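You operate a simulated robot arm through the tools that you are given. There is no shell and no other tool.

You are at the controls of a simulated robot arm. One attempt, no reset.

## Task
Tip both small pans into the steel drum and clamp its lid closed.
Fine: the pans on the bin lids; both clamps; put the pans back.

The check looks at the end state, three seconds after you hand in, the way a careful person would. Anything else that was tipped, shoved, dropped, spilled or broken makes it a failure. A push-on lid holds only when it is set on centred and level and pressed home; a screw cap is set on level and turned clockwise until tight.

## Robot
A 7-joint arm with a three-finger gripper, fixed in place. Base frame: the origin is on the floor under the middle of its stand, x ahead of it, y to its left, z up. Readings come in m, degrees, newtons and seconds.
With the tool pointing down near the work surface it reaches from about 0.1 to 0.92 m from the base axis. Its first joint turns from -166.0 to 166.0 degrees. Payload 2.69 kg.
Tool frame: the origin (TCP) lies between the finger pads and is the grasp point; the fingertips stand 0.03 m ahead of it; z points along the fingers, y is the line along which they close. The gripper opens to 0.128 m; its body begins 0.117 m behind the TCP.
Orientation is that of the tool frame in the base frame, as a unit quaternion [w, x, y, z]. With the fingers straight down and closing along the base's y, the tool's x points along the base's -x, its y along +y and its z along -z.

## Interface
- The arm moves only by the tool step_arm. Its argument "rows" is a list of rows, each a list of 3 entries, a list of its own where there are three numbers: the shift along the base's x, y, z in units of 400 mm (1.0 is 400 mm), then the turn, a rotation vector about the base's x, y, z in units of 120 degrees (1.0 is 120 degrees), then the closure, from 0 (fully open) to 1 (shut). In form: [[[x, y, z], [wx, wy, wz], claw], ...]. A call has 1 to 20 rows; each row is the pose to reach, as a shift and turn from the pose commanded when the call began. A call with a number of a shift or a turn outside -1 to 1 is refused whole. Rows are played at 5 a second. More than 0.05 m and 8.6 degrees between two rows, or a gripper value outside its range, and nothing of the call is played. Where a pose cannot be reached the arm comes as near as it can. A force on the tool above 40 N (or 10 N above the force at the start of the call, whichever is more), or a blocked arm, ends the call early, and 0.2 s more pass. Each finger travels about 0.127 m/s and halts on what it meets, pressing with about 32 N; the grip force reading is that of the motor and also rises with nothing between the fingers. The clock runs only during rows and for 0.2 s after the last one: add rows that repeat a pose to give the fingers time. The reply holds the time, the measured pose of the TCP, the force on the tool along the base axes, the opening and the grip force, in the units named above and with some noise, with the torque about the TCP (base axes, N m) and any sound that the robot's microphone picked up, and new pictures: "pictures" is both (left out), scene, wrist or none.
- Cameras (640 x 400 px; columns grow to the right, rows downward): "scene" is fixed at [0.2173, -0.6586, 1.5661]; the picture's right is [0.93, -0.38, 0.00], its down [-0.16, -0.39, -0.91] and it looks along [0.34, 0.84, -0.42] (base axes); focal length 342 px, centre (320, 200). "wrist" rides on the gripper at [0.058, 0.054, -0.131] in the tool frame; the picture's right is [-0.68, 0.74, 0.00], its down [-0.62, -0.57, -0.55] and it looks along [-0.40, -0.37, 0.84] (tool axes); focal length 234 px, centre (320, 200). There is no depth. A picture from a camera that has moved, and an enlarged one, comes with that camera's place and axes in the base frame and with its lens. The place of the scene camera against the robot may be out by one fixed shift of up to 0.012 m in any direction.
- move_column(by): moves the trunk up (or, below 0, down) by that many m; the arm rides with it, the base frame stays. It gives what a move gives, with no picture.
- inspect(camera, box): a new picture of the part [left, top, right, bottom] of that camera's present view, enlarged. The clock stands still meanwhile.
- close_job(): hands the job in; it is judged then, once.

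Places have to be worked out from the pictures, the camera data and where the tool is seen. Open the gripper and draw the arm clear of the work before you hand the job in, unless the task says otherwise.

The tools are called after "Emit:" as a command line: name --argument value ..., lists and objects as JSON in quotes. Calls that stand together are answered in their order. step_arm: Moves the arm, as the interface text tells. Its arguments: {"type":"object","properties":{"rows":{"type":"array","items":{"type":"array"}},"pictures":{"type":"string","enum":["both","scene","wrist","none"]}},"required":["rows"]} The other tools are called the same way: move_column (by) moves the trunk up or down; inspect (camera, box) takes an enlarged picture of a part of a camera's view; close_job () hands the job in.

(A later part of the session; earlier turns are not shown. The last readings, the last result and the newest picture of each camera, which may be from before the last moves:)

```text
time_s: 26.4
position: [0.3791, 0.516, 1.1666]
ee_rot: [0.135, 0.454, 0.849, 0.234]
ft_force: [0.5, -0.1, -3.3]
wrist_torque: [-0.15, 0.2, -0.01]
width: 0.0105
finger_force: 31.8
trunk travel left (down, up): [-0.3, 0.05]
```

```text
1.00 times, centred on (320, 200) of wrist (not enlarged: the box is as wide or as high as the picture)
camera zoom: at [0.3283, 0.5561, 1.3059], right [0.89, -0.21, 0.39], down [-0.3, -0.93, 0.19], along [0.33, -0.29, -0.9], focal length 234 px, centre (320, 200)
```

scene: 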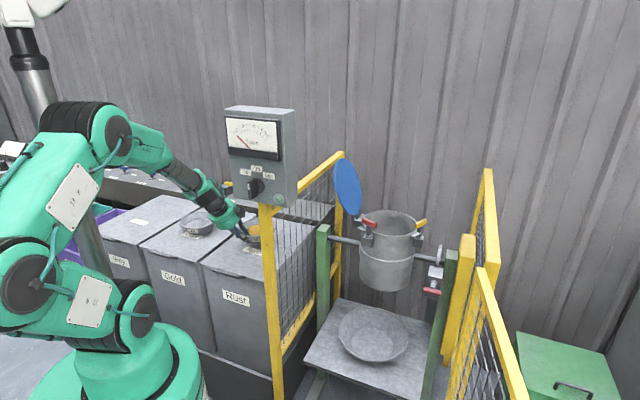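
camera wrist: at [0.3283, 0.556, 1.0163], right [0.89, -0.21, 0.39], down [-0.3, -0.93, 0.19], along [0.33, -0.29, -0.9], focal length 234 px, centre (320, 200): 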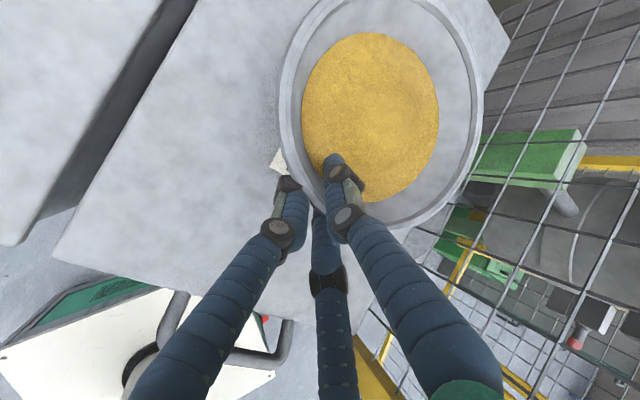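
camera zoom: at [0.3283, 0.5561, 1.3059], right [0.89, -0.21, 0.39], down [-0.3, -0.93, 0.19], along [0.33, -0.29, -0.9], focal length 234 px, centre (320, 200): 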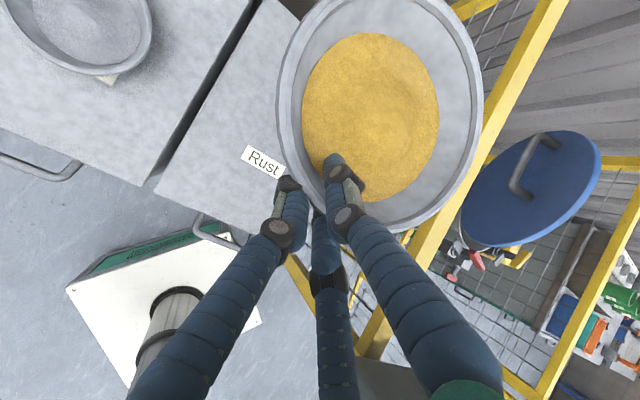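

The pan is at z≈1.17, clear of everything. I raise the arm further and carry it over the fence in a gentle arc beyond the control box, yawing slightly.

Emit:
step_arm --rows '[[[0, 0, 0.06], [0, 0, 0], 1.0], [[0, 0, 0.13], [0, 0, 0], 1.0], [[0.02, 0, 0.2], [0, 0, 0], 1.0], [[0.06, 0, 0.27], [0, 0, 0], 1.0], [[0.12, 0, 0.32], [0, 0, 0], 1.0], [[0.19, 0, 0.3375], [0, 0, 0], 1.0], [[0.27, -0.01, 0.3375], [0, 0, -0.02], 1.0], [[0.35, -0.03, 0.3375], [0, 0, -0.05], 1.0], [[0.43, -0.06, 0.3375], [0, 0, -0.08], 1.0], [[0.51, -0.1, 0.3375], [0, 0, -0.11], 1.0], [[0.575, -0.125, 0.3375], [0, 0, -0.13], 1.0]]'

```text
time_s: 28.8
position: [0.6078, 0.4656, 1.3027]
ee_rot: [0.166, 0.566, 0.779, 0.212]
ft_force: [-0.6, -0.1, -4.3]
wrist_torque: [-0.04, 0.19, -0.01]
width: 0.0106
finger_force: 31.7
trunk travel left (down, up): [-0.3, 0.05]
camera wrist: at [0.5709, 0.5184, 1.4418], right [0.8, -0.45, 0.39], down [-0.55, -0.82, 0.19], along [0.24, -0.36, -0.9], focal length 234 px, centre (320, 200)
```

scene: 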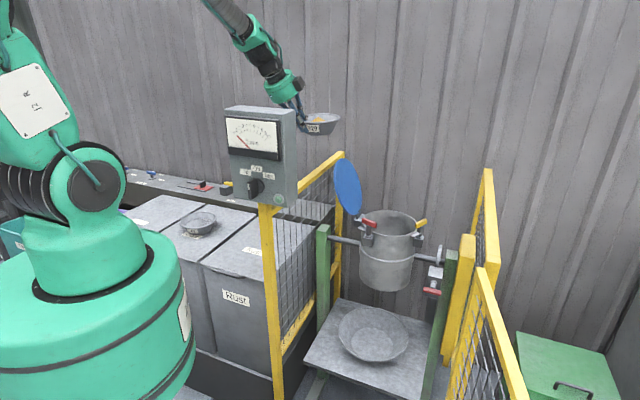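
wrist: 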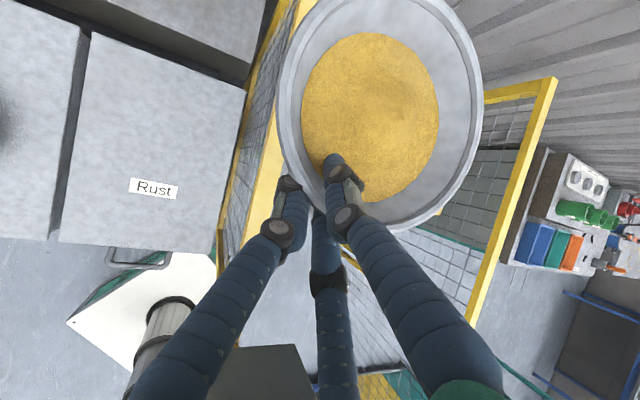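

The pan is level and over the fence. I carry it on to above the drum, with d along +x, keeping z 1.30.

Emit:
step_arm --rows '[[[0.07, -0.035, 0], [0, 0, -0.02], 1.0], [[0.14, -0.07, 0], [0, 0, -0.04], 1.0], [[0.21, -0.11, 0], [0, 0, -0.06], 1.0], [[0.28, -0.15, 0], [0, 0, -0.08], 1.0], [[0.35, -0.19, 0], [0, 0, -0.1], 1.0], [[0.42, -0.225, 0], [0, 0, -0.12], 1.0], [[0.48, -0.25, 0], [0, 0, -0.14], 1.0], [[0.48, -0.25, 0], [0, 0, -0.14], 1.0]]'

Emit:
inspect --camera "scene" --box '[320, 80, 480, 260]'

```text
time_s: 30.6
position: [0.8007, 0.3668, 1.303]
ee_rot: [0.195, 0.674, 0.688, 0.187]
ft_force: [0.0, 0.5, -3.7]
wrist_torque: [-0.01, 0.25, 0.02]
width: 0.0107
finger_force: 32.2
trunk travel left (down, up): [-0.3, 0.05]
camera wrist: at [0.7793, 0.4275, 1.4423], right [0.64, -0.66, 0.39], down [-0.76, -0.63, 0.19], along [0.12, -0.42, -0.9], focal length 234 px, centre (320, 200)
```

scene: 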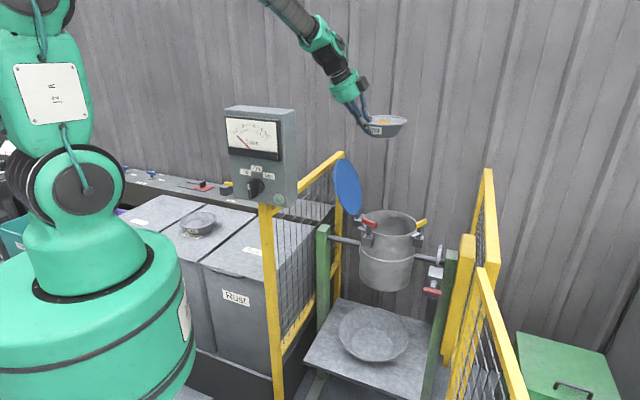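
wrist: 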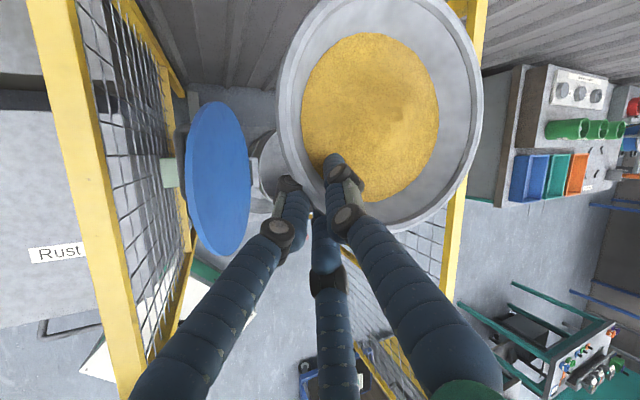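

```text
2.22 times, centred on (400, 170) of scene
camera zoom: at [0.2173, -0.6586, 1.5661], right [0.93, -0.38, 0.0], down [-0.16, -0.39, -0.91], along [0.34, 0.84, -0.42], focal length 760 px, centre (142, 267)
```

zoom: 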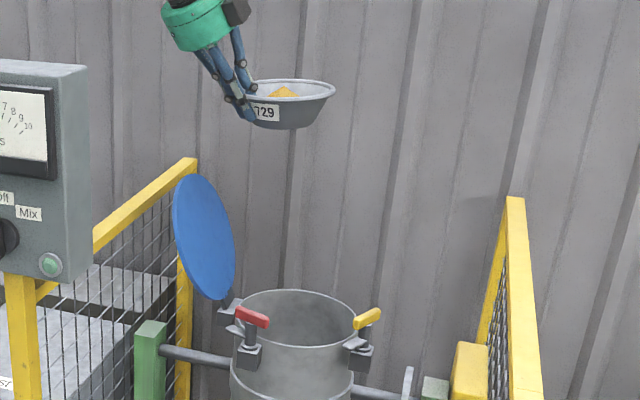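

The pan hangs over the drum. I lower to z≈1.19 and begin rolling about +x (lip on the −y side goes down) to 30°, checking reach before the powder flows.

Emit:
step_arm --rows '[[[0, 0.012, -0.07], [0, 0, 0], 1.0], [[0, 0.024, -0.14], [0, 0, 0], 1.0], [[0, 0.036, -0.21], [0, 0, 0], 1.0], [[0, 0.042, -0.28], [0, 0, 0], 1.0], [[0, 0.042, -0.28], [0.04, 0, 0], 1.0], [[0, 0.042, -0.28], [0.08, 0, 0], 1.0], [[0, 0.04, -0.28], [0.12, 0, 0], 1.0], [[0, 0.038, -0.28], [0.16, 0, 0], 1.0], [[0, 0.035, -0.28], [0.2, 0, 0], 1.0], [[0, 0.03, -0.28], [0.24, 0, 0], 1.0]]'

Emit:
inspect --camera "scene" --box '[320, 80, 480, 260]'

```text
time_s: 32.8
position: [0.8012, 0.3788, 1.1916]
ee_rot: [0.023, 0.701, 0.62, 0.353]
ft_force: [0.2, 0.3, -3.3]
wrist_torque: [-0.01, 0.29, 0.01]
width: 0.0108
finger_force: 32.7
trunk travel left (down, up): [-0.3, 0.05]
camera wrist: at [0.7797, 0.3655, 1.3422], right [0.64, -0.77, 0.03], down [-0.76, -0.64, -0.14], along [0.13, 0.07, -0.99], focal length 234 px, centre (320, 200)
```

scene: 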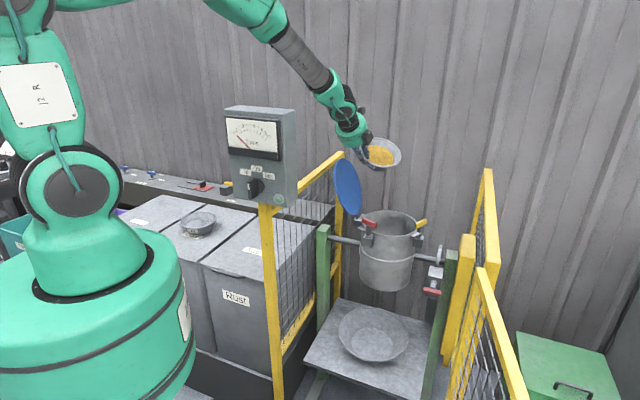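
wrist: 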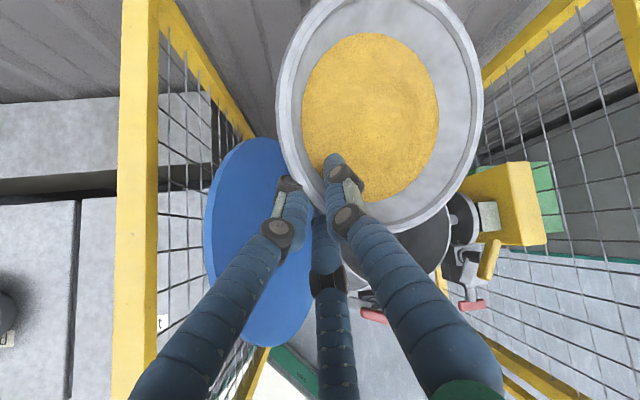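

```text
2.22 times, centred on (400, 170) of scene
camera zoom: at [0.2173, -0.6586, 1.5661], right [0.93, -0.38, 0.0], down [-0.16, -0.39, -0.91], along [0.34, 0.84, -0.42], focal length 760 px, centre (142, 267)
```

zoom: 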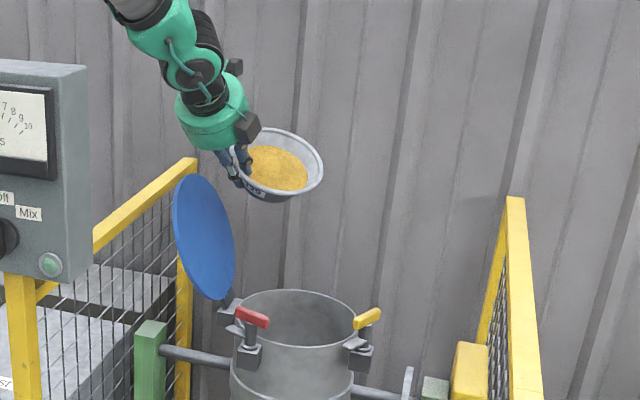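

The roll works and the pan is intact. I continue to roll to about 96°, shifting so that the lip stays over the drum's centre.

Emit:
step_arm --rows '[[[-0.008, -0.033, -0.015], [0.04, 0, 0], 1.0], [[-0.016, -0.043, -0.03], [0.08, 0, 0], 1.0], [[-0.025, -0.053, -0.045], [0.12, 0, 0], 1.0], [[-0.025, -0.065, -0.05], [0.16, 0, 0], 1.0], [[-0.025, -0.077, -0.05], [0.2, 0, 0], 1.0], [[-0.025, -0.091, -0.05], [0.24, 0, 0], 1.0], [[-0.025, -0.105, -0.05], [0.28, 0, 0], 1.0], [[-0.025, -0.12, -0.05], [0.32, 0, 0], 1.0], [[-0.025, -0.135, -0.05], [0.36, 0, 0], 1.0], [[-0.025, -0.15, -0.05], [0.4, 0, 0], 1.0], [[-0.025, -0.166, -0.05], [0.44, 0, 0], 1.0], [[-0.025, -0.182, -0.045], [0.48, 0, 0], 1.0], [[-0.025, -0.198, -0.035], [0.52, 0, 0], 1.0], [[-0.025, -0.215, -0.025], [0.56, 0, 0], 1.0], [[-0.025, -0.215, -0.025], [0.56, 0, 0], 1.0]]'

Emit:
inspect --camera "scene" --box '[320, 80, 480, 260]'

```text
time_s: 36.0
position: [0.7909, 0.2919, 1.1785]
ee_rot: [-0.37, 0.595, 0.321, 0.637]
ft_force: [0.6, 0.3, -2.0]
wrist_torque: [0.0, 0.05, 0.02]
width: 0.01
finger_force: 32.1
trunk travel left (down, up): [-0.3, 0.05]
camera wrist: at [0.7696, 0.1486, 1.226], right [0.64, -0.32, -0.7], down [-0.76, -0.12, -0.64], along [0.13, 0.94, -0.32], focal length 234 px, centre (320, 200)
```

scene: 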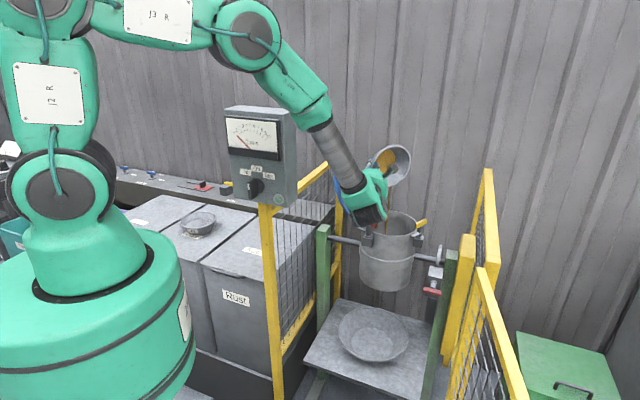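
wrist: 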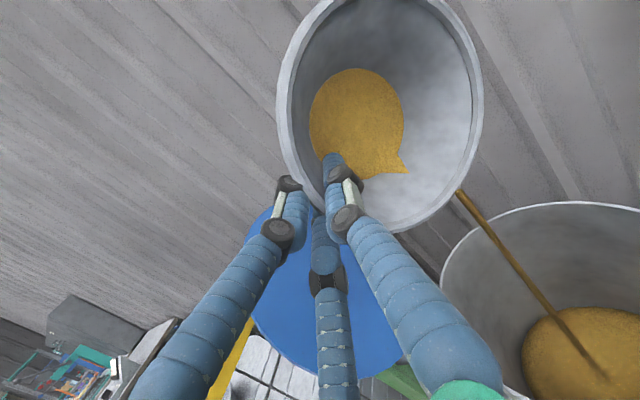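

```text
2.22 times, centred on (400, 170) of scene
camera zoom: at [0.2173, -0.6586, 1.5661], right [0.93, -0.38, 0.0], down [-0.16, -0.39, -0.91], along [0.34, 0.84, -0.42], focal length 760 px, centre (142, 267)
```

zoom: 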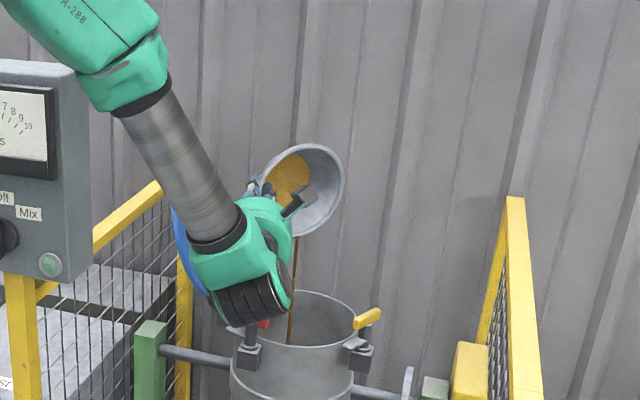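

Powder is streaming neatly into the drum. I roll further to ~125° and hold so the pan empties.

Emit:
step_arm --rows '[[[0, -0.013, 0.01], [0.04, 0, 0], 1.0], [[0, -0.029, 0.02], [0.08, 0, 0], 1.0], [[0, -0.045, 0.03], [0.12, 0, 0], 1.0], [[0, -0.06, 0.04], [0.16, 0, 0], 1.0], [[0, -0.074, 0.05], [0.2, 0, 0], 1.0], [[0, -0.088, 0.055], [0.24, 0, 0], 1.0], [[0, -0.088, 0.055], [0.24, 0, 0], 1.0], [[0, -0.088, 0.055], [0.24, 0, 0], 1.0], [[0, -0.088, 0.055], [0.24, 0, 0], 1.0], [[0, -0.088, 0.055], [0.24, 0, 0], 1.0]]'

Emit:
inspect --camera "scene" --box '[320, 80, 480, 260]'

```text
time_s: 38.2
position: [0.7907, 0.2571, 1.2023]
ee_rot: [-0.506, 0.485, 0.153, 0.697]
ft_force: [-0.3, 0.1, -0.6]
wrist_torque: [-0.02, 0.09, 0.0]
width: 0.0101
finger_force: 32.2
trunk travel left (down, up): [-0.3, 0.05]
camera wrist: at [0.7695, 0.1098, 1.1731], right [0.64, 0.05, -0.77], down [-0.76, 0.21, -0.62], along [0.13, 0.98, 0.17], focal length 234 px, centre (320, 200)
```

scene: 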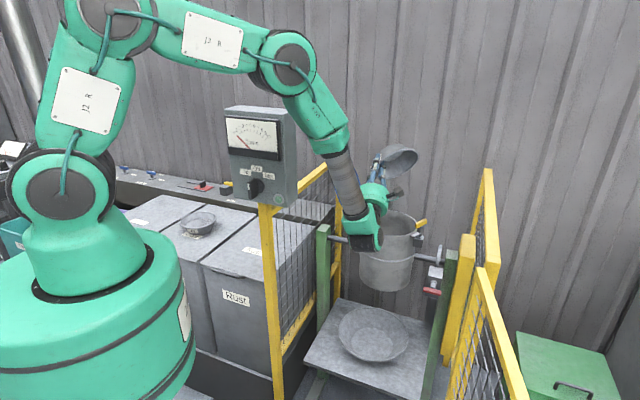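
wrist: 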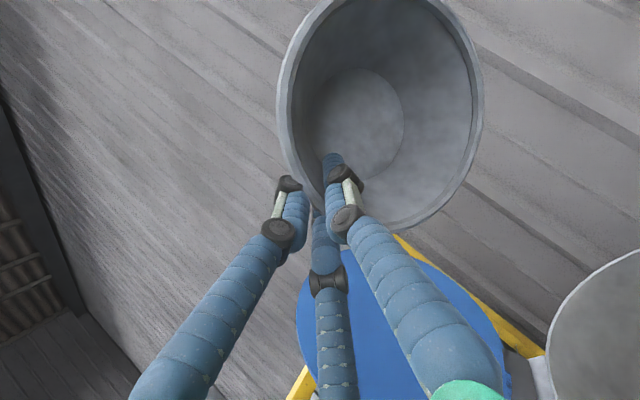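

```text
2.22 times, centred on (400, 170) of scene
camera zoom: at [0.2173, -0.6586, 1.5661], right [0.93, -0.38, 0.0], down [-0.16, -0.39, -0.91], along [0.34, 0.84, -0.42], focal length 760 px, centre (142, 267)
```

zoom: 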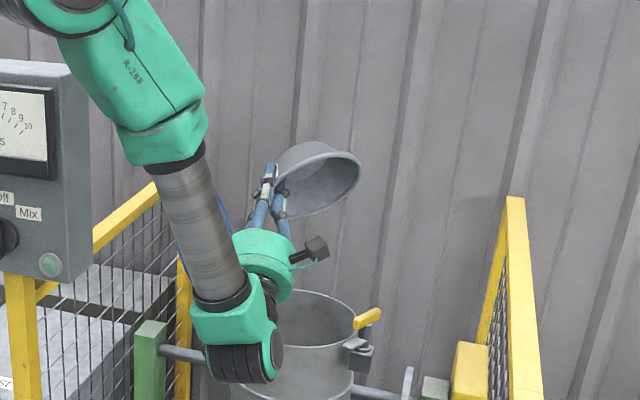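

The pan is empty. I roll it back level along the reverse path, rising a little.

Emit:
step_arm --rows '[[[0, 0.018, 0.0], [-0.06, 0, 0], 1.0], [[0, 0.036, 0.0], [-0.12, 0, 0], 1.0], [[0, 0.054, 0.0], [-0.18, 0, 0], 1.0], [[0, 0.072, 0.0], [-0.24, 0, 0], 1.0], [[0, 0.09, 0.0], [-0.3, 0, 0], 1.0], [[0, 0.108, 0.0], [-0.36, 0, 0], 1.0], [[0, 0.126, 0.0], [-0.42, 0, 0], 1.0], [[0, 0.144, 0.0], [-0.48, 0, 0], 1.0], [[0, 0.162, 0.0], [-0.54, 0, 0], 1.0], [[0, 0.18, 0.01], [-0.6, 0, 0], 1.0], [[0, 0.198, 0.02], [-0.66, 0, 0], 1.0], [[0, 0.216, 0.04], [-0.72, 0, 0], 1.0], [[0, 0.234, 0.06], [-0.78, 0, 0], 1.0], [[0.01, 0.252, 0.08], [-0.84, 0, 0], 1.0], [[0.02, 0.27, 0.11], [-0.9, 0, 0], 1.0], [[0.025, 0.288, 0.14], [-0.96, 0, 0], 1.0]]' --pictures "scene"

```text
time_s: 41.6
position: [0.7878, 0.3792, 1.2492]
ee_rot: [0.073, 0.721, 0.634, 0.269]
ft_force: [1.2, -3.9, -0.6]
wrist_torque: [0.15, 0.1, 0.27]
width: 0.0101
finger_force: 31.9
out of reach, approached as far as the arm can: row 15, 16
trunk travel left (down, up): [-0.3, 0.05]
```

scene: 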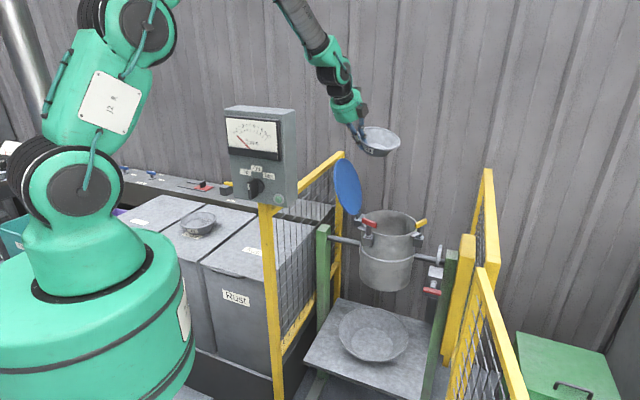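

Rows 15–16 were out of reach and there is a −3.9 N side force; I look at the wrist view before moving on.

Emit:
inspect --camera "wrist" --box '[0, 0, 640, 400]'

Emit:
inspect --camera "scene" --box '[300, 0, 480, 240]'

Emit:
step_arm --rows '[[[0, 0, 0], [0, 0, 0], 1.0]]' --pictures "none"

```text
1.00 times, centred on (320, 200) of wrist (not enlarged: the box is as wide or as high as the picture)
camera zoom: at [0.7773, 0.3954, 1.4006], right [0.61, -0.78, 0.13], down [-0.79, -0.61, 0.03], along [0.06, -0.12, -0.99], focal length 234 px, centre (320, 200)
```

zoom: 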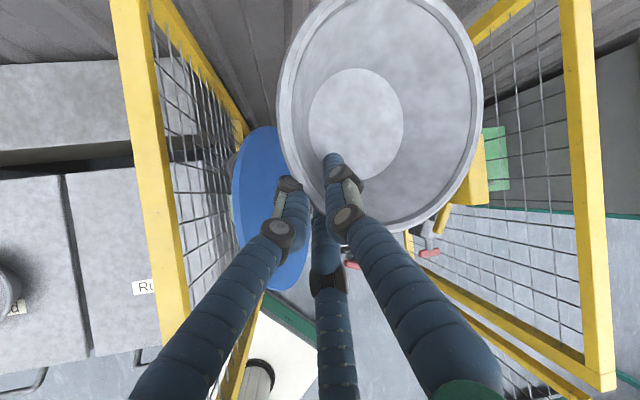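

```text
1.67 times, centred on (390, 120) of scene
camera zoom: at [0.2173, -0.6586, 1.5661], right [0.93, -0.38, 0.0], down [-0.16, -0.39, -0.91], along [0.34, 0.84, -0.42], focal length 570 px, centre (203, 333)
```

zoom: 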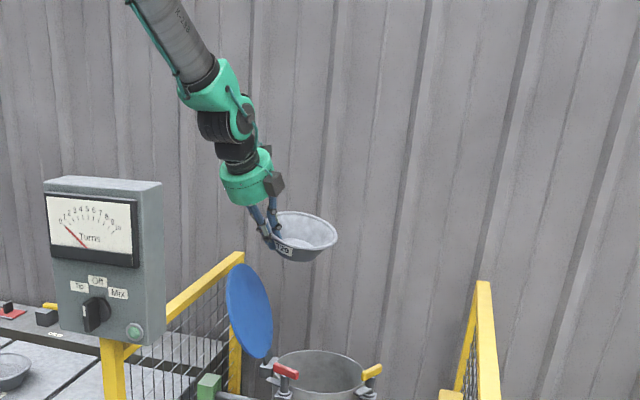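

```text
time_s: 42.0
position: [0.7941, 0.3732, 1.2476]
ee_rot: [0.098, 0.691, 0.667, 0.262]
ft_force: [0.2, -0.5, -1.1]
wrist_torque: [0.07, 0.1, 0.05]
width: 0.01
finger_force: 32.3
trunk travel left (down, up): [-0.3, 0.05]
```

No contact, it was only dynamics; about 14° of roll remains. I rise, level the pan and carry it back across the fence.

Emit:
step_arm --rows '[[[0, 0, 0.07], [-0.02, 0, 0], 1.0], [[-0.03, 0.015, 0.13], [-0.05, 0, 0], 1.0], [[-0.1, 0.05, 0.13], [-0.08, 0, 0], 1.0], [[-0.18, 0.09, 0.13], [-0.118, 0, 0], 1.0], [[-0.26, 0.13, 0.13], [-0.118, 0, 0], 1.0], [[-0.33, 0.165, 0.13], [-0.118, 0, 0], 1.0], [[-0.4, 0.2, 0.13], [-0.118, 0, 0], 1.0], [[-0.46, 0.23, 0.13], [-0.118, 0, 0], 1.0], [[-0.46, 0.23, 0.13], [-0.118, 0, 0], 1.0]]' --pictures "scene"

```text
time_s: 44.0
position: [0.608, 0.4655, 1.3003]
ee_rot: [0.182, 0.672, 0.695, 0.179]
ft_force: [0.0, 0.0, -1.3]
wrist_torque: [-0.01, 0.08, 0.05]
width: 0.01
finger_force: 32.3
trunk travel left (down, up): [-0.3, 0.05]
```

scene: 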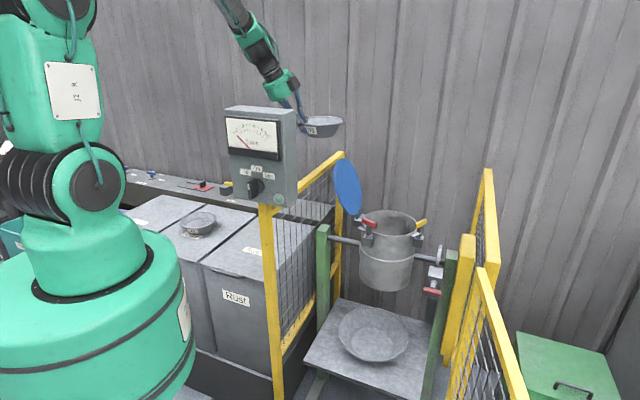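

The pan is level over the fence line. I carry it back to above the rust bin with the exact grasp orientation, ending at z≈1.168.

Emit:
step_arm --rows '[[[-0.08, 0.03, 0], [0, -0.002, 0.035], 1.0], [[-0.16, 0.06, 0], [0, -0.004, 0.07], 1.0], [[-0.24, 0.085, 0], [0.001, -0.006, 0.105], 1.0], [[-0.32, 0.11, 0], [0.001, -0.008, 0.14], 1.0], [[-0.4, 0.125, 0], [0.002, -0.01, 0.175], 1.0], [[-0.47, 0.13, 0], [0.002, -0.012, 0.21], 1.0], [[-0.53, 0.13, -0.05], [0.0024, -0.0135, 0.24], 1.0], [[-0.5755, 0.1295, -0.12], [0.0024, -0.0147, 0.2645], 1.0], [[-0.5755, 0.1295, -0.2], [0.0024, -0.0147, 0.2645], 1.0], [[-0.5755, 0.1295, -0.28], [0.0024, -0.0147, 0.2645], 1.0], [[-0.5755, 0.1295, -0.332], [0.0024, -0.0147, 0.2645], 1.0], [[-0.5755, 0.1295, -0.332], [0.0024, -0.0147, 0.2645], 1.0]]'

```text
time_s: 46.6
position: [0.3772, 0.5171, 1.1668]
ee_rot: [0.136, 0.455, 0.848, 0.233]
ft_force: [0.5, -0.5, -0.9]
wrist_torque: [-0.04, 0.08, 0.0]
width: 0.0103
finger_force: 32.0
trunk travel left (down, up): [-0.3, 0.05]
camera wrist: at [0.3274, 0.5559, 1.3061], right [0.89, -0.21, 0.39], down [-0.31, -0.93, 0.19], along [0.33, -0.29, -0.9], focal length 234 px, centre (320, 200)
```

scene: 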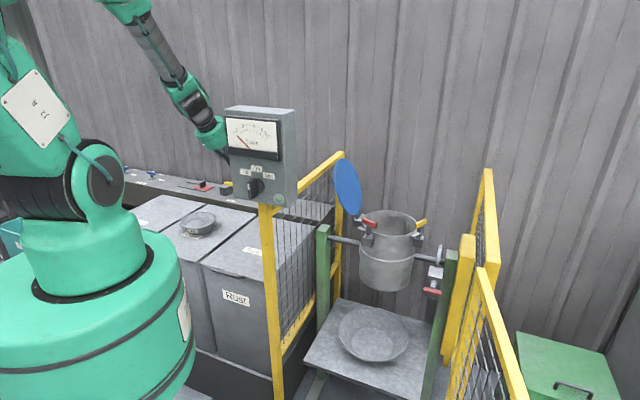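
wrist: 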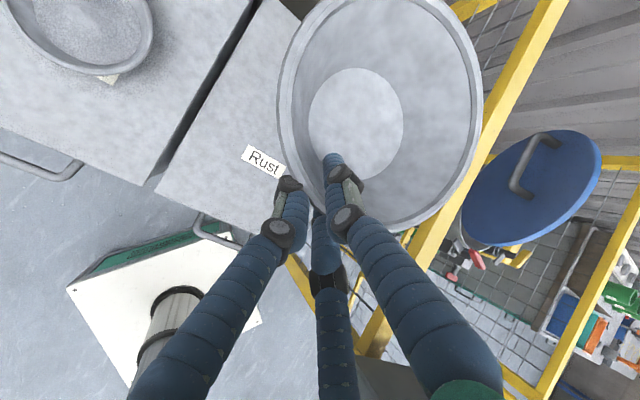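

Same pose as when I lifted it. I lower the trunk in stages to bring the pan back just above its spot.

Emit:
move_column --by -0.15

Emit:
move_column --by -0.14

Emit:
inspect --camera "scene" --box '[200, 180, 290, 260]'

```text
time_s: 48.3
position: [0.3771, 0.5179, 1.0177]
ee_rot: [0.135, 0.454, 0.849, 0.234]
ft_force: [0.0, -0.1, -1.5]
wrist_torque: [-0.06, 0.07, 0.0]
width: 0.0103
finger_force: 32.1
trunk travel left (down, up): [-0.15, 0.2]
```

```text
time_s: 50.0
position: [0.3778, 0.5169, 0.8771]
ee_rot: [0.136, 0.456, 0.848, 0.234]
ft_force: [0.0, -0.6, -1.7]
wrist_torque: [-0.04, 0.12, -0.02]
width: 0.01
finger_force: 32.8
trunk travel left (down, up): [-0.01, 0.34]
```

```text
5.00 times, centred on (245, 220) of scene
camera zoom: at [0.2173, -0.6586, 1.5661], right [0.93, -0.38, 0.0], down [-0.16, -0.39, -0.91], along [0.34, 0.84, -0.42], focal length 1710 px, centre (695, 100)
```

zoom: 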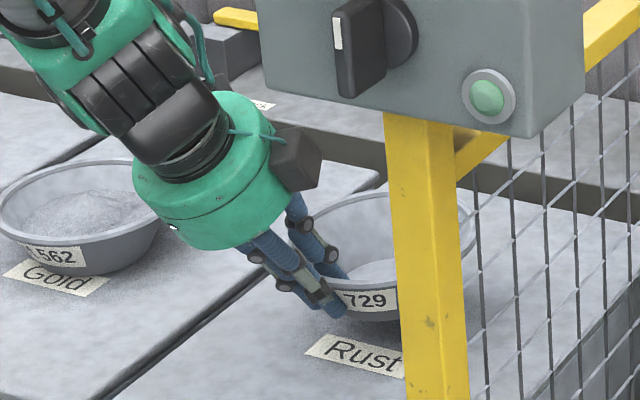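

The pan is 3 cm above its spot. I lower it gently until it touches down.

Emit:
step_arm --rows '[[[0, 0, -0.02], [0, 0, 0], 1.0], [[0, 0, -0.04], [0, 0, 0], 1.0], [[0, 0, -0.055], [0, 0, 0], 1.0], [[0, 0, -0.065], [0, 0, 0], 1.0], [[0, 0, -0.072], [0, 0, 0], 1.0], [[0, 0, -0.076], [0, 0, 0], 1.0], [[0, 0, -0.076], [0, 0, 0], 1.0]]' --pictures "wrist"

Emit:
inspect --camera "scene" --box '[200, 180, 290, 260]'

```text
time_s: 51.6
position: [0.3777, 0.516, 0.8477]
ee_rot: [0.135, 0.455, 0.849, 0.233]
ft_force: [-1.1, -0.6, 3.3]
wrist_torque: [0.14, -0.01, 0.04]
width: 0.0105
finger_force: 31.5
trunk travel left (down, up): [-0.01, 0.34]
camera wrist: at [0.3277, 0.5561, 0.9866], right [0.89, -0.21, 0.39], down [-0.31, -0.93, 0.18], along [0.33, -0.29, -0.9], focal length 234 px, centre (320, 200)
```

wrist: 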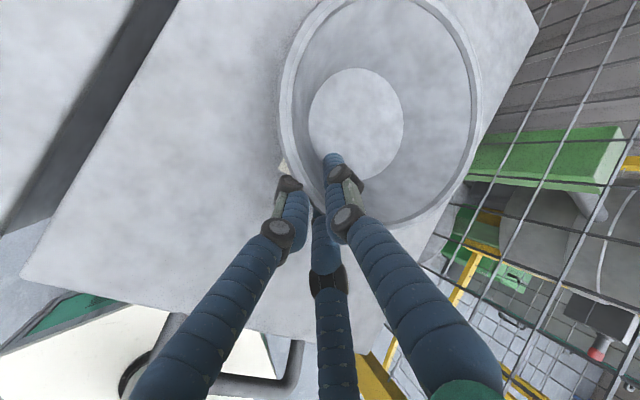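

```text
5.00 times, centred on (245, 220) of scene
camera zoom: at [0.2173, -0.6586, 1.5661], right [0.93, -0.38, 0.0], down [-0.16, -0.39, -0.91], along [0.34, 0.84, -0.42], focal length 1710 px, centre (695, 100)
```

zoom: 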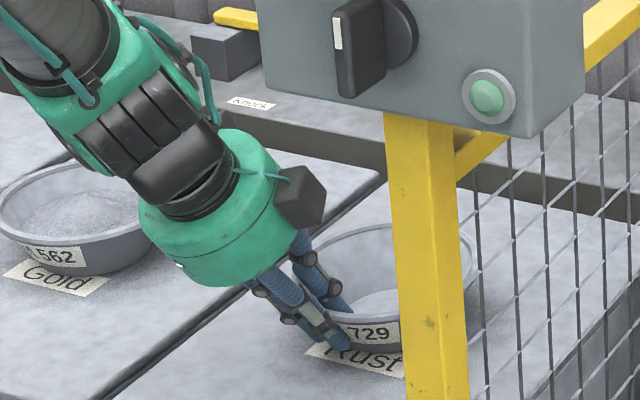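

Touchdown at +3 N. I open the fingers gently, then withdraw along the tool axis.

Emit:
step_arm --rows '[[[0, 0, 0], [0, 0, 0], 0.85], [[0, 0, 0], [0, 0, 0], 0.75], [[0, 0, 0], [0, 0, 0], 0.65], [[0, 0, 0], [0, 0, 0], 0.65], [[-0.015, -0.01, 0.03], [0, 0, 0], 0.65], [[-0.035, -0.022, 0.068], [0, 0, 0], 0.65], [[-0.066, -0.041, 0.128], [0, 0, 0], 0.65], [[-0.066, -0.041, 0.21], [0, 0, 0], 0.65]]'

Emit:
inspect --camera "scene" --box '[200, 180, 290, 260]'

```text
time_s: 53.4
position: [0.3523, 0.501, 0.9305]
ee_rot: [0.136, 0.455, 0.849, 0.233]
ft_force: [0.8, 0.2, -0.1]
wrist_torque: [-0.04, -0.01, -0.02]
width: 0.0448
finger_force: 0.1
trunk travel left (down, up): [-0.01, 0.34]
camera wrist: at [0.3019, 0.5404, 1.07], right [0.89, -0.21, 0.39], down [-0.31, -0.93, 0.19], along [0.33, -0.29, -0.9], focal length 234 px, centre (320, 200)
```

scene: 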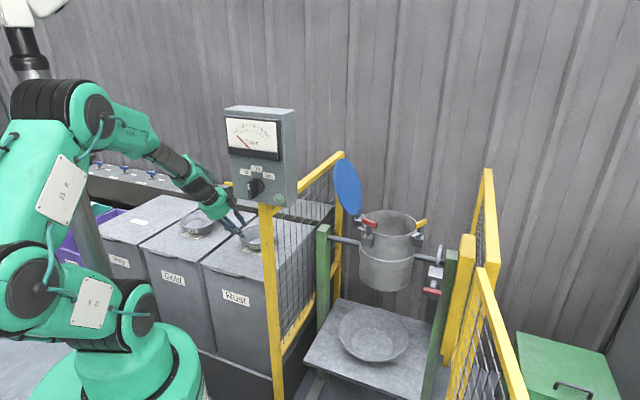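
wrist: 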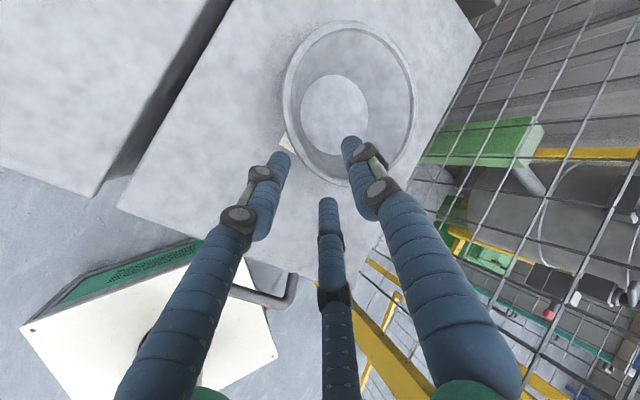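

```text
5.00 times, centred on (245, 220) of scene
camera zoom: at [0.2173, -0.6586, 1.5661], right [0.93, -0.38, 0.0], down [-0.16, -0.39, -0.91], along [0.34, 0.84, -0.42], focal length 1710 px, centre (695, 100)
```

zoom: 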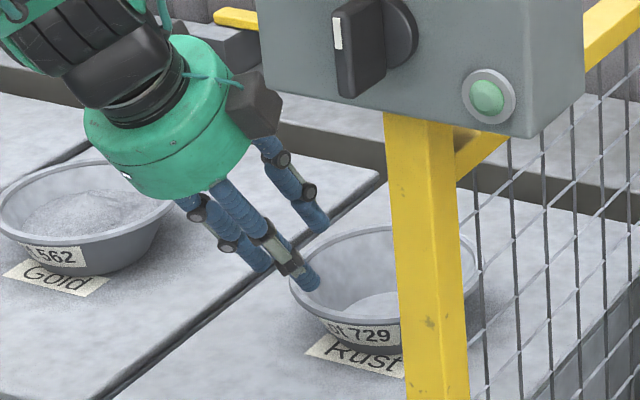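

The rust pan is back, empty, on its own lid. I move over to the gold pan, yawing 23° so the approach is the same relative to the arm.

Emit:
step_arm --rows '[[[-0.03, 0.03, 0.05], [0, 0, 0.02], 0.55], [[-0.1, 0.1, 0.07], [0, 0, 0.045], 0.55], [[-0.17, 0.18, 0.07], [0, 0, 0.075], 0.55], [[-0.24, 0.26, 0.07], [0, 0, 0.105], 0.55], [[-0.31, 0.34, 0.07], [0, 0, 0.135], 0.55], [[-0.38, 0.42, 0.07], [0, 0, 0.165], 0.55], [[-0.44, 0.48, 0.06], [0, 0, 0.192], 0.55], [[-0.468, 0.498, 0.05], [0, 0, 0.192], 0.55], [[-0.468, 0.498, 0.05], [0, 0, 0.192], 0.55]]'

Emit:
inspect --camera "wrist" --box '[200, 0, 440, 220]'

Emit:
inspect --camera "scene" --box '[140, 160, 290, 260]'

```text
time_s: 55.4
position: [0.1728, 0.6989, 0.9602]
ee_rot: [0.086, 0.284, 0.918, 0.262]
ft_force: [-0.1, 1.4, -0.4]
wrist_torque: [0.01, 0.0, -0.02]
width: 0.0578
finger_force: 0.0
trunk travel left (down, up): [-0.01, 0.34]
camera wrist: at [0.113, 0.7147, 1.1006], right [0.91, 0.13, 0.4], down [0.07, -0.98, 0.17], along [0.41, -0.13, -0.9], focal length 234 px, centre (320, 200)
```

scene: 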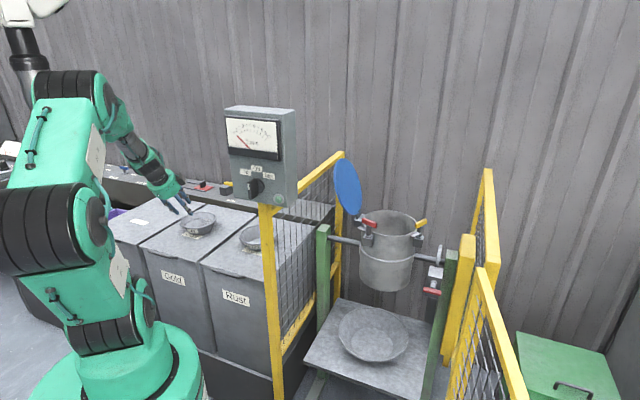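
wrist: 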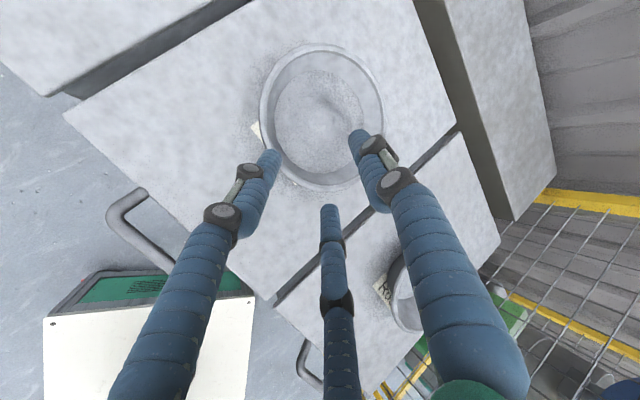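

```text
1.82 times, centred on (320, 110) of wrist
camera zoom: at [0.113, 0.7147, 1.1006], right [0.91, 0.13, 0.4], down [0.07, -0.98, 0.17], along [0.41, -0.13, -0.9], focal length 426 px, centre (320, 364)
```

zoom: 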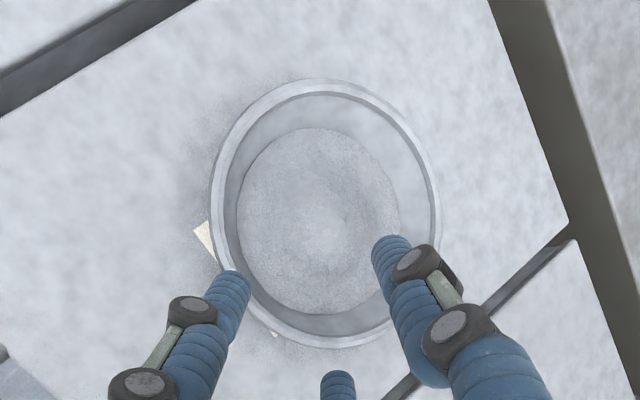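

```text
4.00 times, centred on (215, 210) of scene
camera zoom: at [0.2173, -0.6586, 1.5661], right [0.93, -0.38, 0.0], down [-0.16, -0.39, -0.91], along [0.34, 0.84, -0.42], focal length 1368 px, centre (740, 160)
```

zoom: 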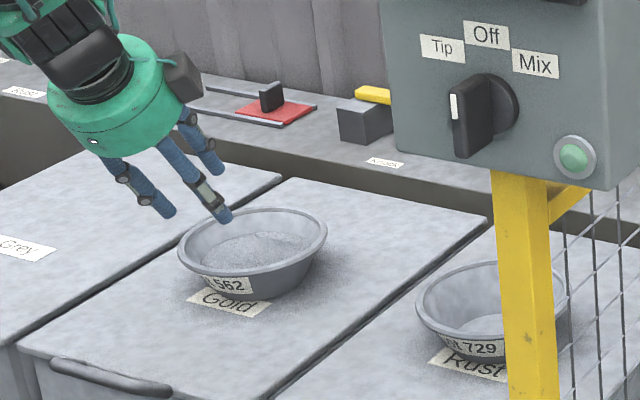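

Gold pan centre works out at about (0.2225, 0.780). I descend to 4.5 cm back from the grasp along the tool axis and verify.

Emit:
step_arm --rows '[[[-0.012, -0.005, -0.07], [0, 0, 0], 0.53], [[-0.025, -0.01, -0.14], [0, 0, 0], 0.53], [[-0.025, -0.01, -0.191], [0, 0, 0], 0.53], [[-0.025, -0.01, -0.191], [0, 0, 0], 0.53]]'

Emit:
inspect --camera "wrist" --box '[200, 20, 440, 220]'

Emit:
inspect --camera "scene" --box '[150, 170, 250, 250]'

```text
time_s: 56.6
position: [0.1832, 0.7155, 0.9335]
ee_rot: [0.084, 0.295, 0.906, 0.291]
ft_force: [-0.1, -0.7, 0.2]
wrist_torque: [-0.04, 0.0, -0.01]
width: 0.0603
finger_force: 0.1
trunk travel left (down, up): [-0.01, 0.34]
stopped in row 4: the arm was blocked; the commanded pose is now the measured one
camera wrist: at [0.121, 0.7221, 1.0739], right [0.91, 0.09, 0.41], down [0.05, -0.99, 0.11], along [0.42, -0.08, -0.91], focal length 234 px, centre (320, 200)
```

scene: 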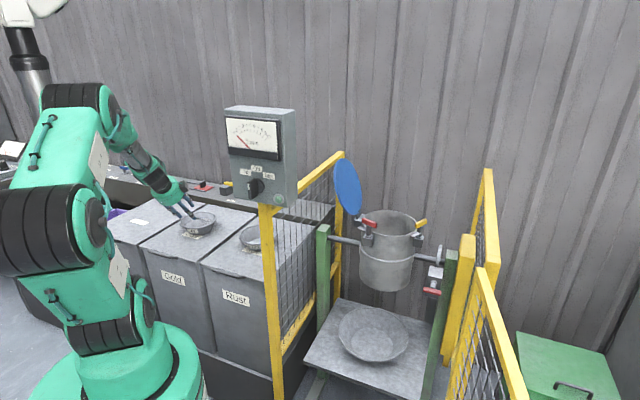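
wrist: 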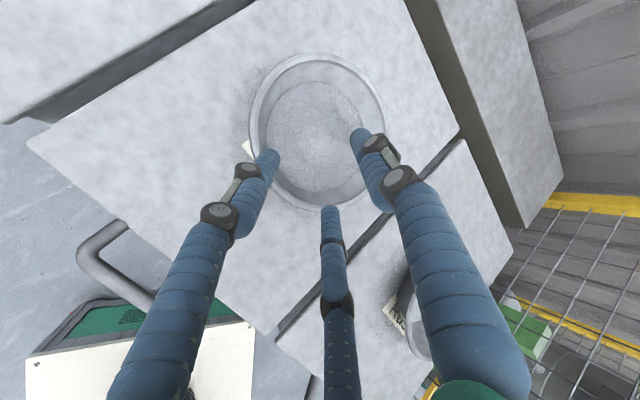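

```text
2.00 times, centred on (320, 120) of wrist
camera zoom: at [0.121, 0.7221, 1.0739], right [0.91, 0.09, 0.41], down [0.05, -0.99, 0.11], along [0.42, -0.08, -0.91], focal length 468 px, centre (320, 360)
```

zoom: 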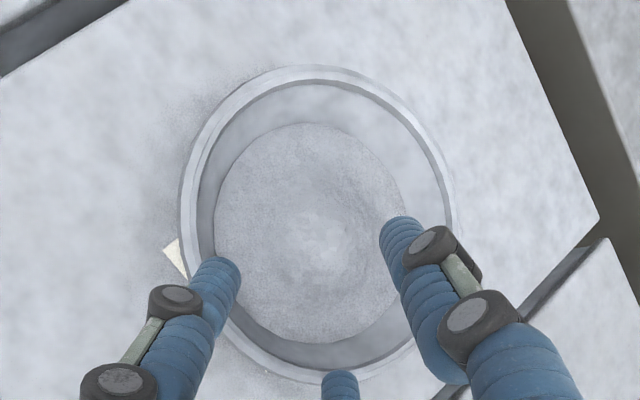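

```text
5.00 times, centred on (200, 210) of scene
camera zoom: at [0.2173, -0.6586, 1.5661], right [0.93, -0.38, 0.0], down [-0.16, -0.39, -0.91], along [0.34, 0.84, -0.42], focal length 1710 px, centre (920, 150)
```

zoom: 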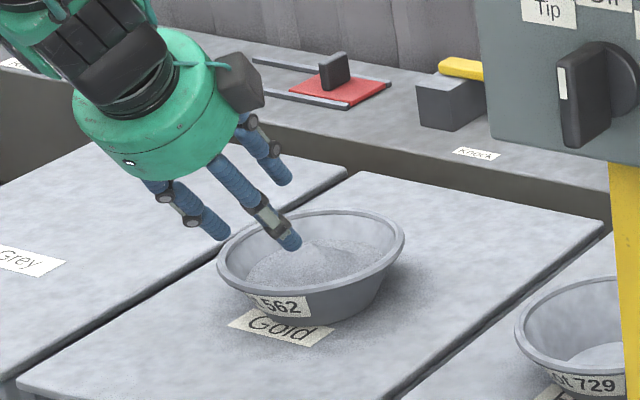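

The arm reports being blocked with no tool force, so an upper link touched something, not the gripper. I back up a few centimetres first and then inspect around the elbow.

Emit:
step_arm --rows '[[[-0.02, -0.02, 0.06], [0, 0, 0], 0.53], [[-0.02, -0.02, 0.1], [0, 0, 0], 0.53]]' --pictures "scene"

Emit:
inspect --camera "scene" --box '[0, 60, 220, 400]'

Emit:
inspect --camera "wrist" --box '[0, 0, 640, 400]'

```text
time_s: 57.2
position: [0.17, 0.7108, 0.9745]
ee_rot: [0.082, 0.294, 0.907, 0.291]
ft_force: [2.0, 1.5, -1.4]
wrist_torque: [-0.07, 0.04, -0.02]
width: 0.0601
finger_force: 0.1
trunk travel left (down, up): [-0.01, 0.34]
```

scene: 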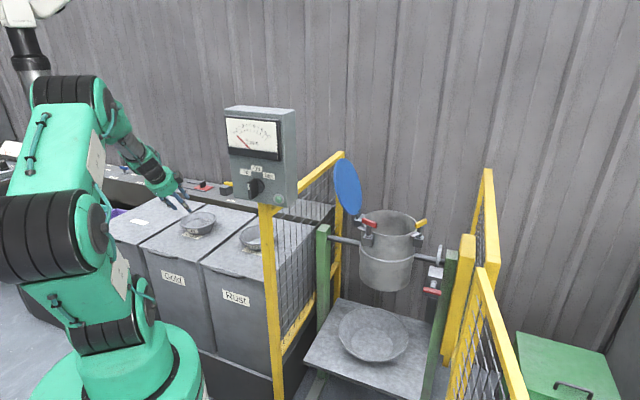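

```text
1.18 times, centred on (110, 230) of scene
camera zoom: at [0.2173, -0.6586, 1.5661], right [0.93, -0.38, 0.0], down [-0.16, -0.39, -0.91], along [0.34, 0.84, -0.42], focal length 402 px, centre (567, 165)
```

zoom: 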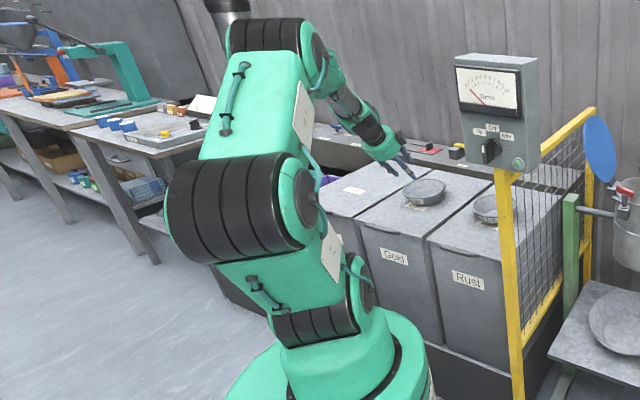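

```text
1.00 times, centred on (320, 200) of wrist (not enlarged: the box is as wide or as high as the picture)
camera zoom: at [0.1087, 0.7169, 1.1147], right [0.91, 0.09, 0.41], down [0.05, -0.99, 0.11], along [0.42, -0.08, -0.91], focal length 234 px, centre (320, 200)
```

zoom: 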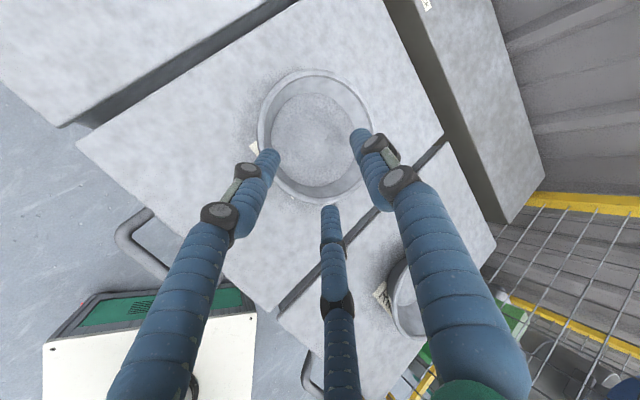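

Nothing in the surroundings was touched; the elbow is just badly folded in this posture. I raise the trunk a bit and re-yaw the tool by +44° (approach from the pan's near/right side), which should unwind the arm.

Emit:
move_column --by 0.07

Emit:
step_arm --rows '[[[0.03, -0.02, 0.0], [0, 0, 0.06], 0.53], [[0.06, -0.04, 0.0], [0, 0, 0.12], 0.53], [[0.09, -0.06, 0.0], [0, 0, 0.18], 0.53], [[0.12, -0.08, 0.0], [0, 0, 0.24], 0.53], [[0.15, -0.1, 0.0], [0, 0, 0.3], 0.53], [[0.18, -0.125, 0.0], [0, 0, 0.367], 0.53], [[0.18, -0.125, 0.0], [0, 0, 0.367], 0.53]]'

```text
time_s: 58.3
position: [0.1705, 0.7065, 1.0434]
ee_rot: [0.083, 0.294, 0.907, 0.29]
ft_force: [0.5, 0.1, -0.6]
wrist_torque: [0.02, -0.03, 0.0]
width: 0.0603
finger_force: 0.1
trunk travel left (down, up): [-0.08, 0.27]
```

```text
time_s: 59.9
position: [0.2449, 0.656, 1.0457]
ee_rot: [-0.034, -0.067, 0.951, 0.301]
ft_force: [0.0, -0.4, 0.1]
wrist_torque: [-0.02, 0.05, 0.0]
width: 0.0601
finger_force: 0.2
trunk travel left (down, up): [-0.08, 0.27]
camera wrist: at [0.1957, 0.6179, 1.1842], right [0.59, 0.7, 0.41], down [0.73, -0.68, 0.11], along [0.35, 0.23, -0.91], focal length 234 px, centre (320, 200)
```

scene: 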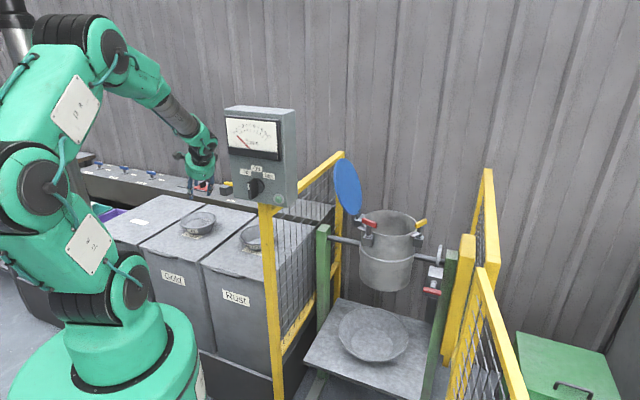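
wrist: 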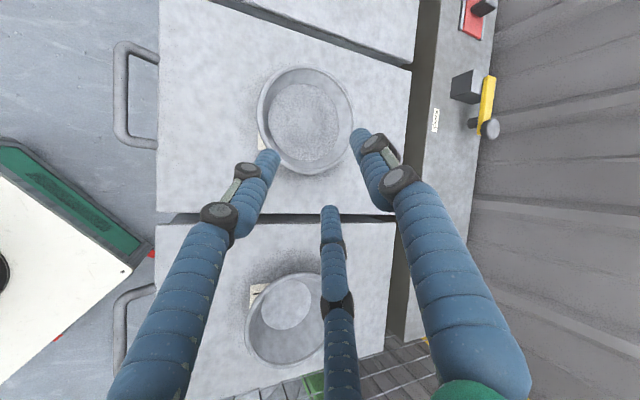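

The posture is much better and both pans are visible from one spot, so I can calibrate the gold pan against the rust pan whose place I know. I enlarge.

Emit:
inspect --camera "wrist" --box '[220, 50, 400, 190]'

Emit:
inspect --camera "wrist" --box '[220, 250, 380, 390]'

```text
2.86 times, centred on (310, 120) of wrist
camera zoom: at [0.1957, 0.6179, 1.1842], right [0.59, 0.7, 0.41], down [0.73, -0.68, 0.11], along [0.35, 0.23, -0.91], focal length 669 px, centre (349, 429)
```

zoom: 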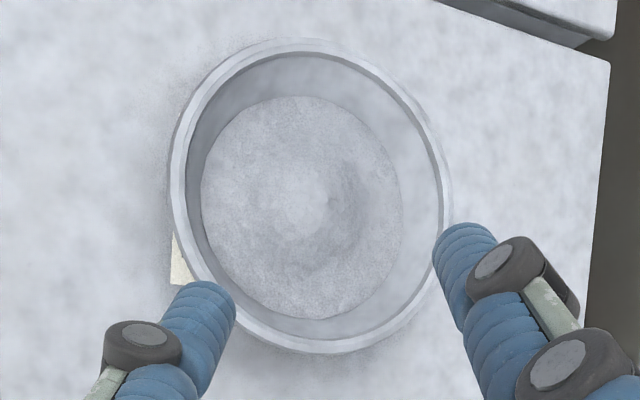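

```text
2.86 times, centred on (300, 320) of wrist
camera zoom: at [0.1957, 0.6179, 1.1842], right [0.59, 0.7, 0.41], down [0.73, -0.68, 0.11], along [0.35, 0.23, -0.91], focal length 669 px, centre (377, -143)
```

zoom: 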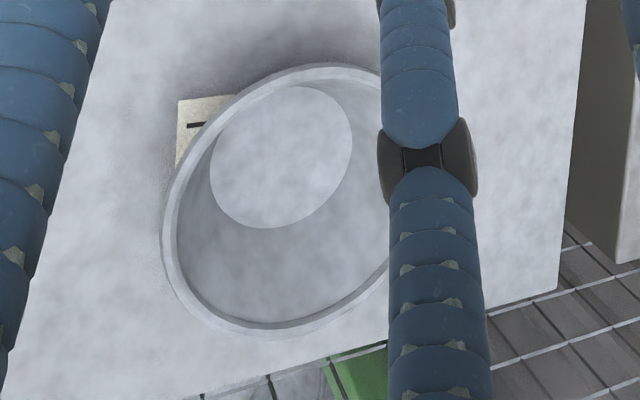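

Combining all views, the gold centre is about (0.223, 0.773). I descend to the pre-grasp 5 cm back along the tool axis.

Emit:
step_arm --rows '[[[0, 0, -0.1], [0, 0, 0], 0.53], [[0, 0, -0.2], [0, 0, 0], 0.53], [[-0.003, 0.01, -0.3], [0, 0, 0], 0.53], [[-0.006, 0.021, -0.36], [0, 0, 0], 0.53], [[-0.006, 0.021, -0.398], [0, 0, 0], 0.53], [[-0.006, 0.021, -0.398], [0, 0, 0], 0.53]]'

Emit:
inspect --camera "scene" --box '[150, 160, 270, 250]'

```text
time_s: 61.3
position: [0.2394, 0.6653, 0.8847]
ee_rot: [-0.032, -0.066, 0.951, 0.301]
ft_force: [-1.0, 0.0, 0.2]
wrist_torque: [-0.01, 0.0, 0.01]
width: 0.0602
finger_force: 0.0
trunk travel left (down, up): [-0.08, 0.27]
camera wrist: at [0.1919, 0.6267, 1.0242], right [0.59, 0.7, 0.41], down [0.73, -0.68, 0.11], along [0.35, 0.23, -0.91], focal length 234 px, centre (320, 200)
```

scene: 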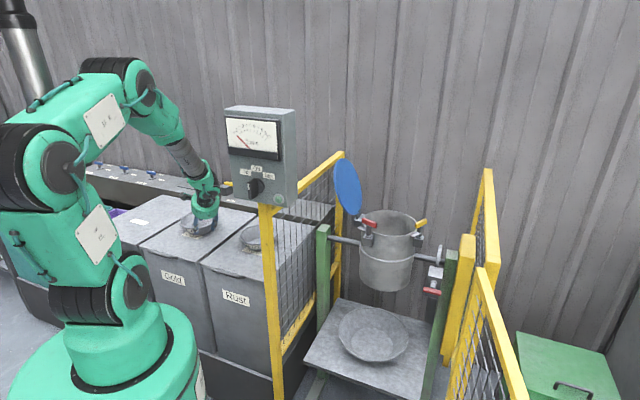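
wrist: 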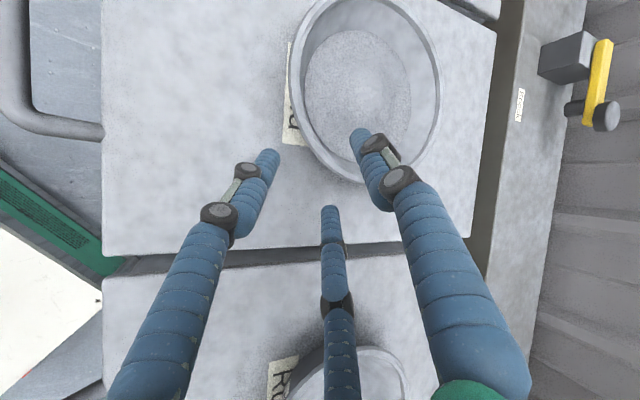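

```text
4.44 times, centred on (210, 205) of scene
camera zoom: at [0.2173, -0.6586, 1.5661], right [0.93, -0.38, 0.0], down [-0.16, -0.39, -0.91], along [0.34, 0.84, -0.42], focal length 1520 px, centre (809, 178)
```

zoom: 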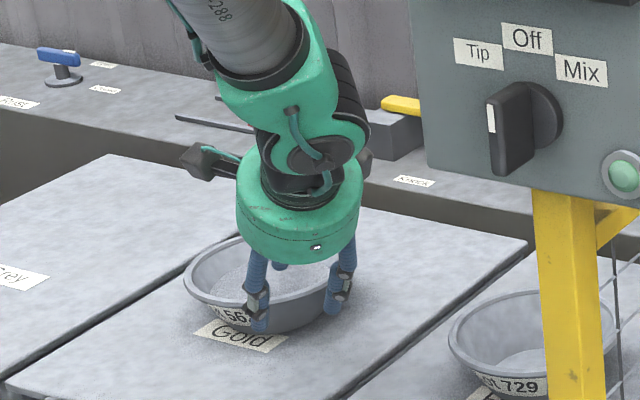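

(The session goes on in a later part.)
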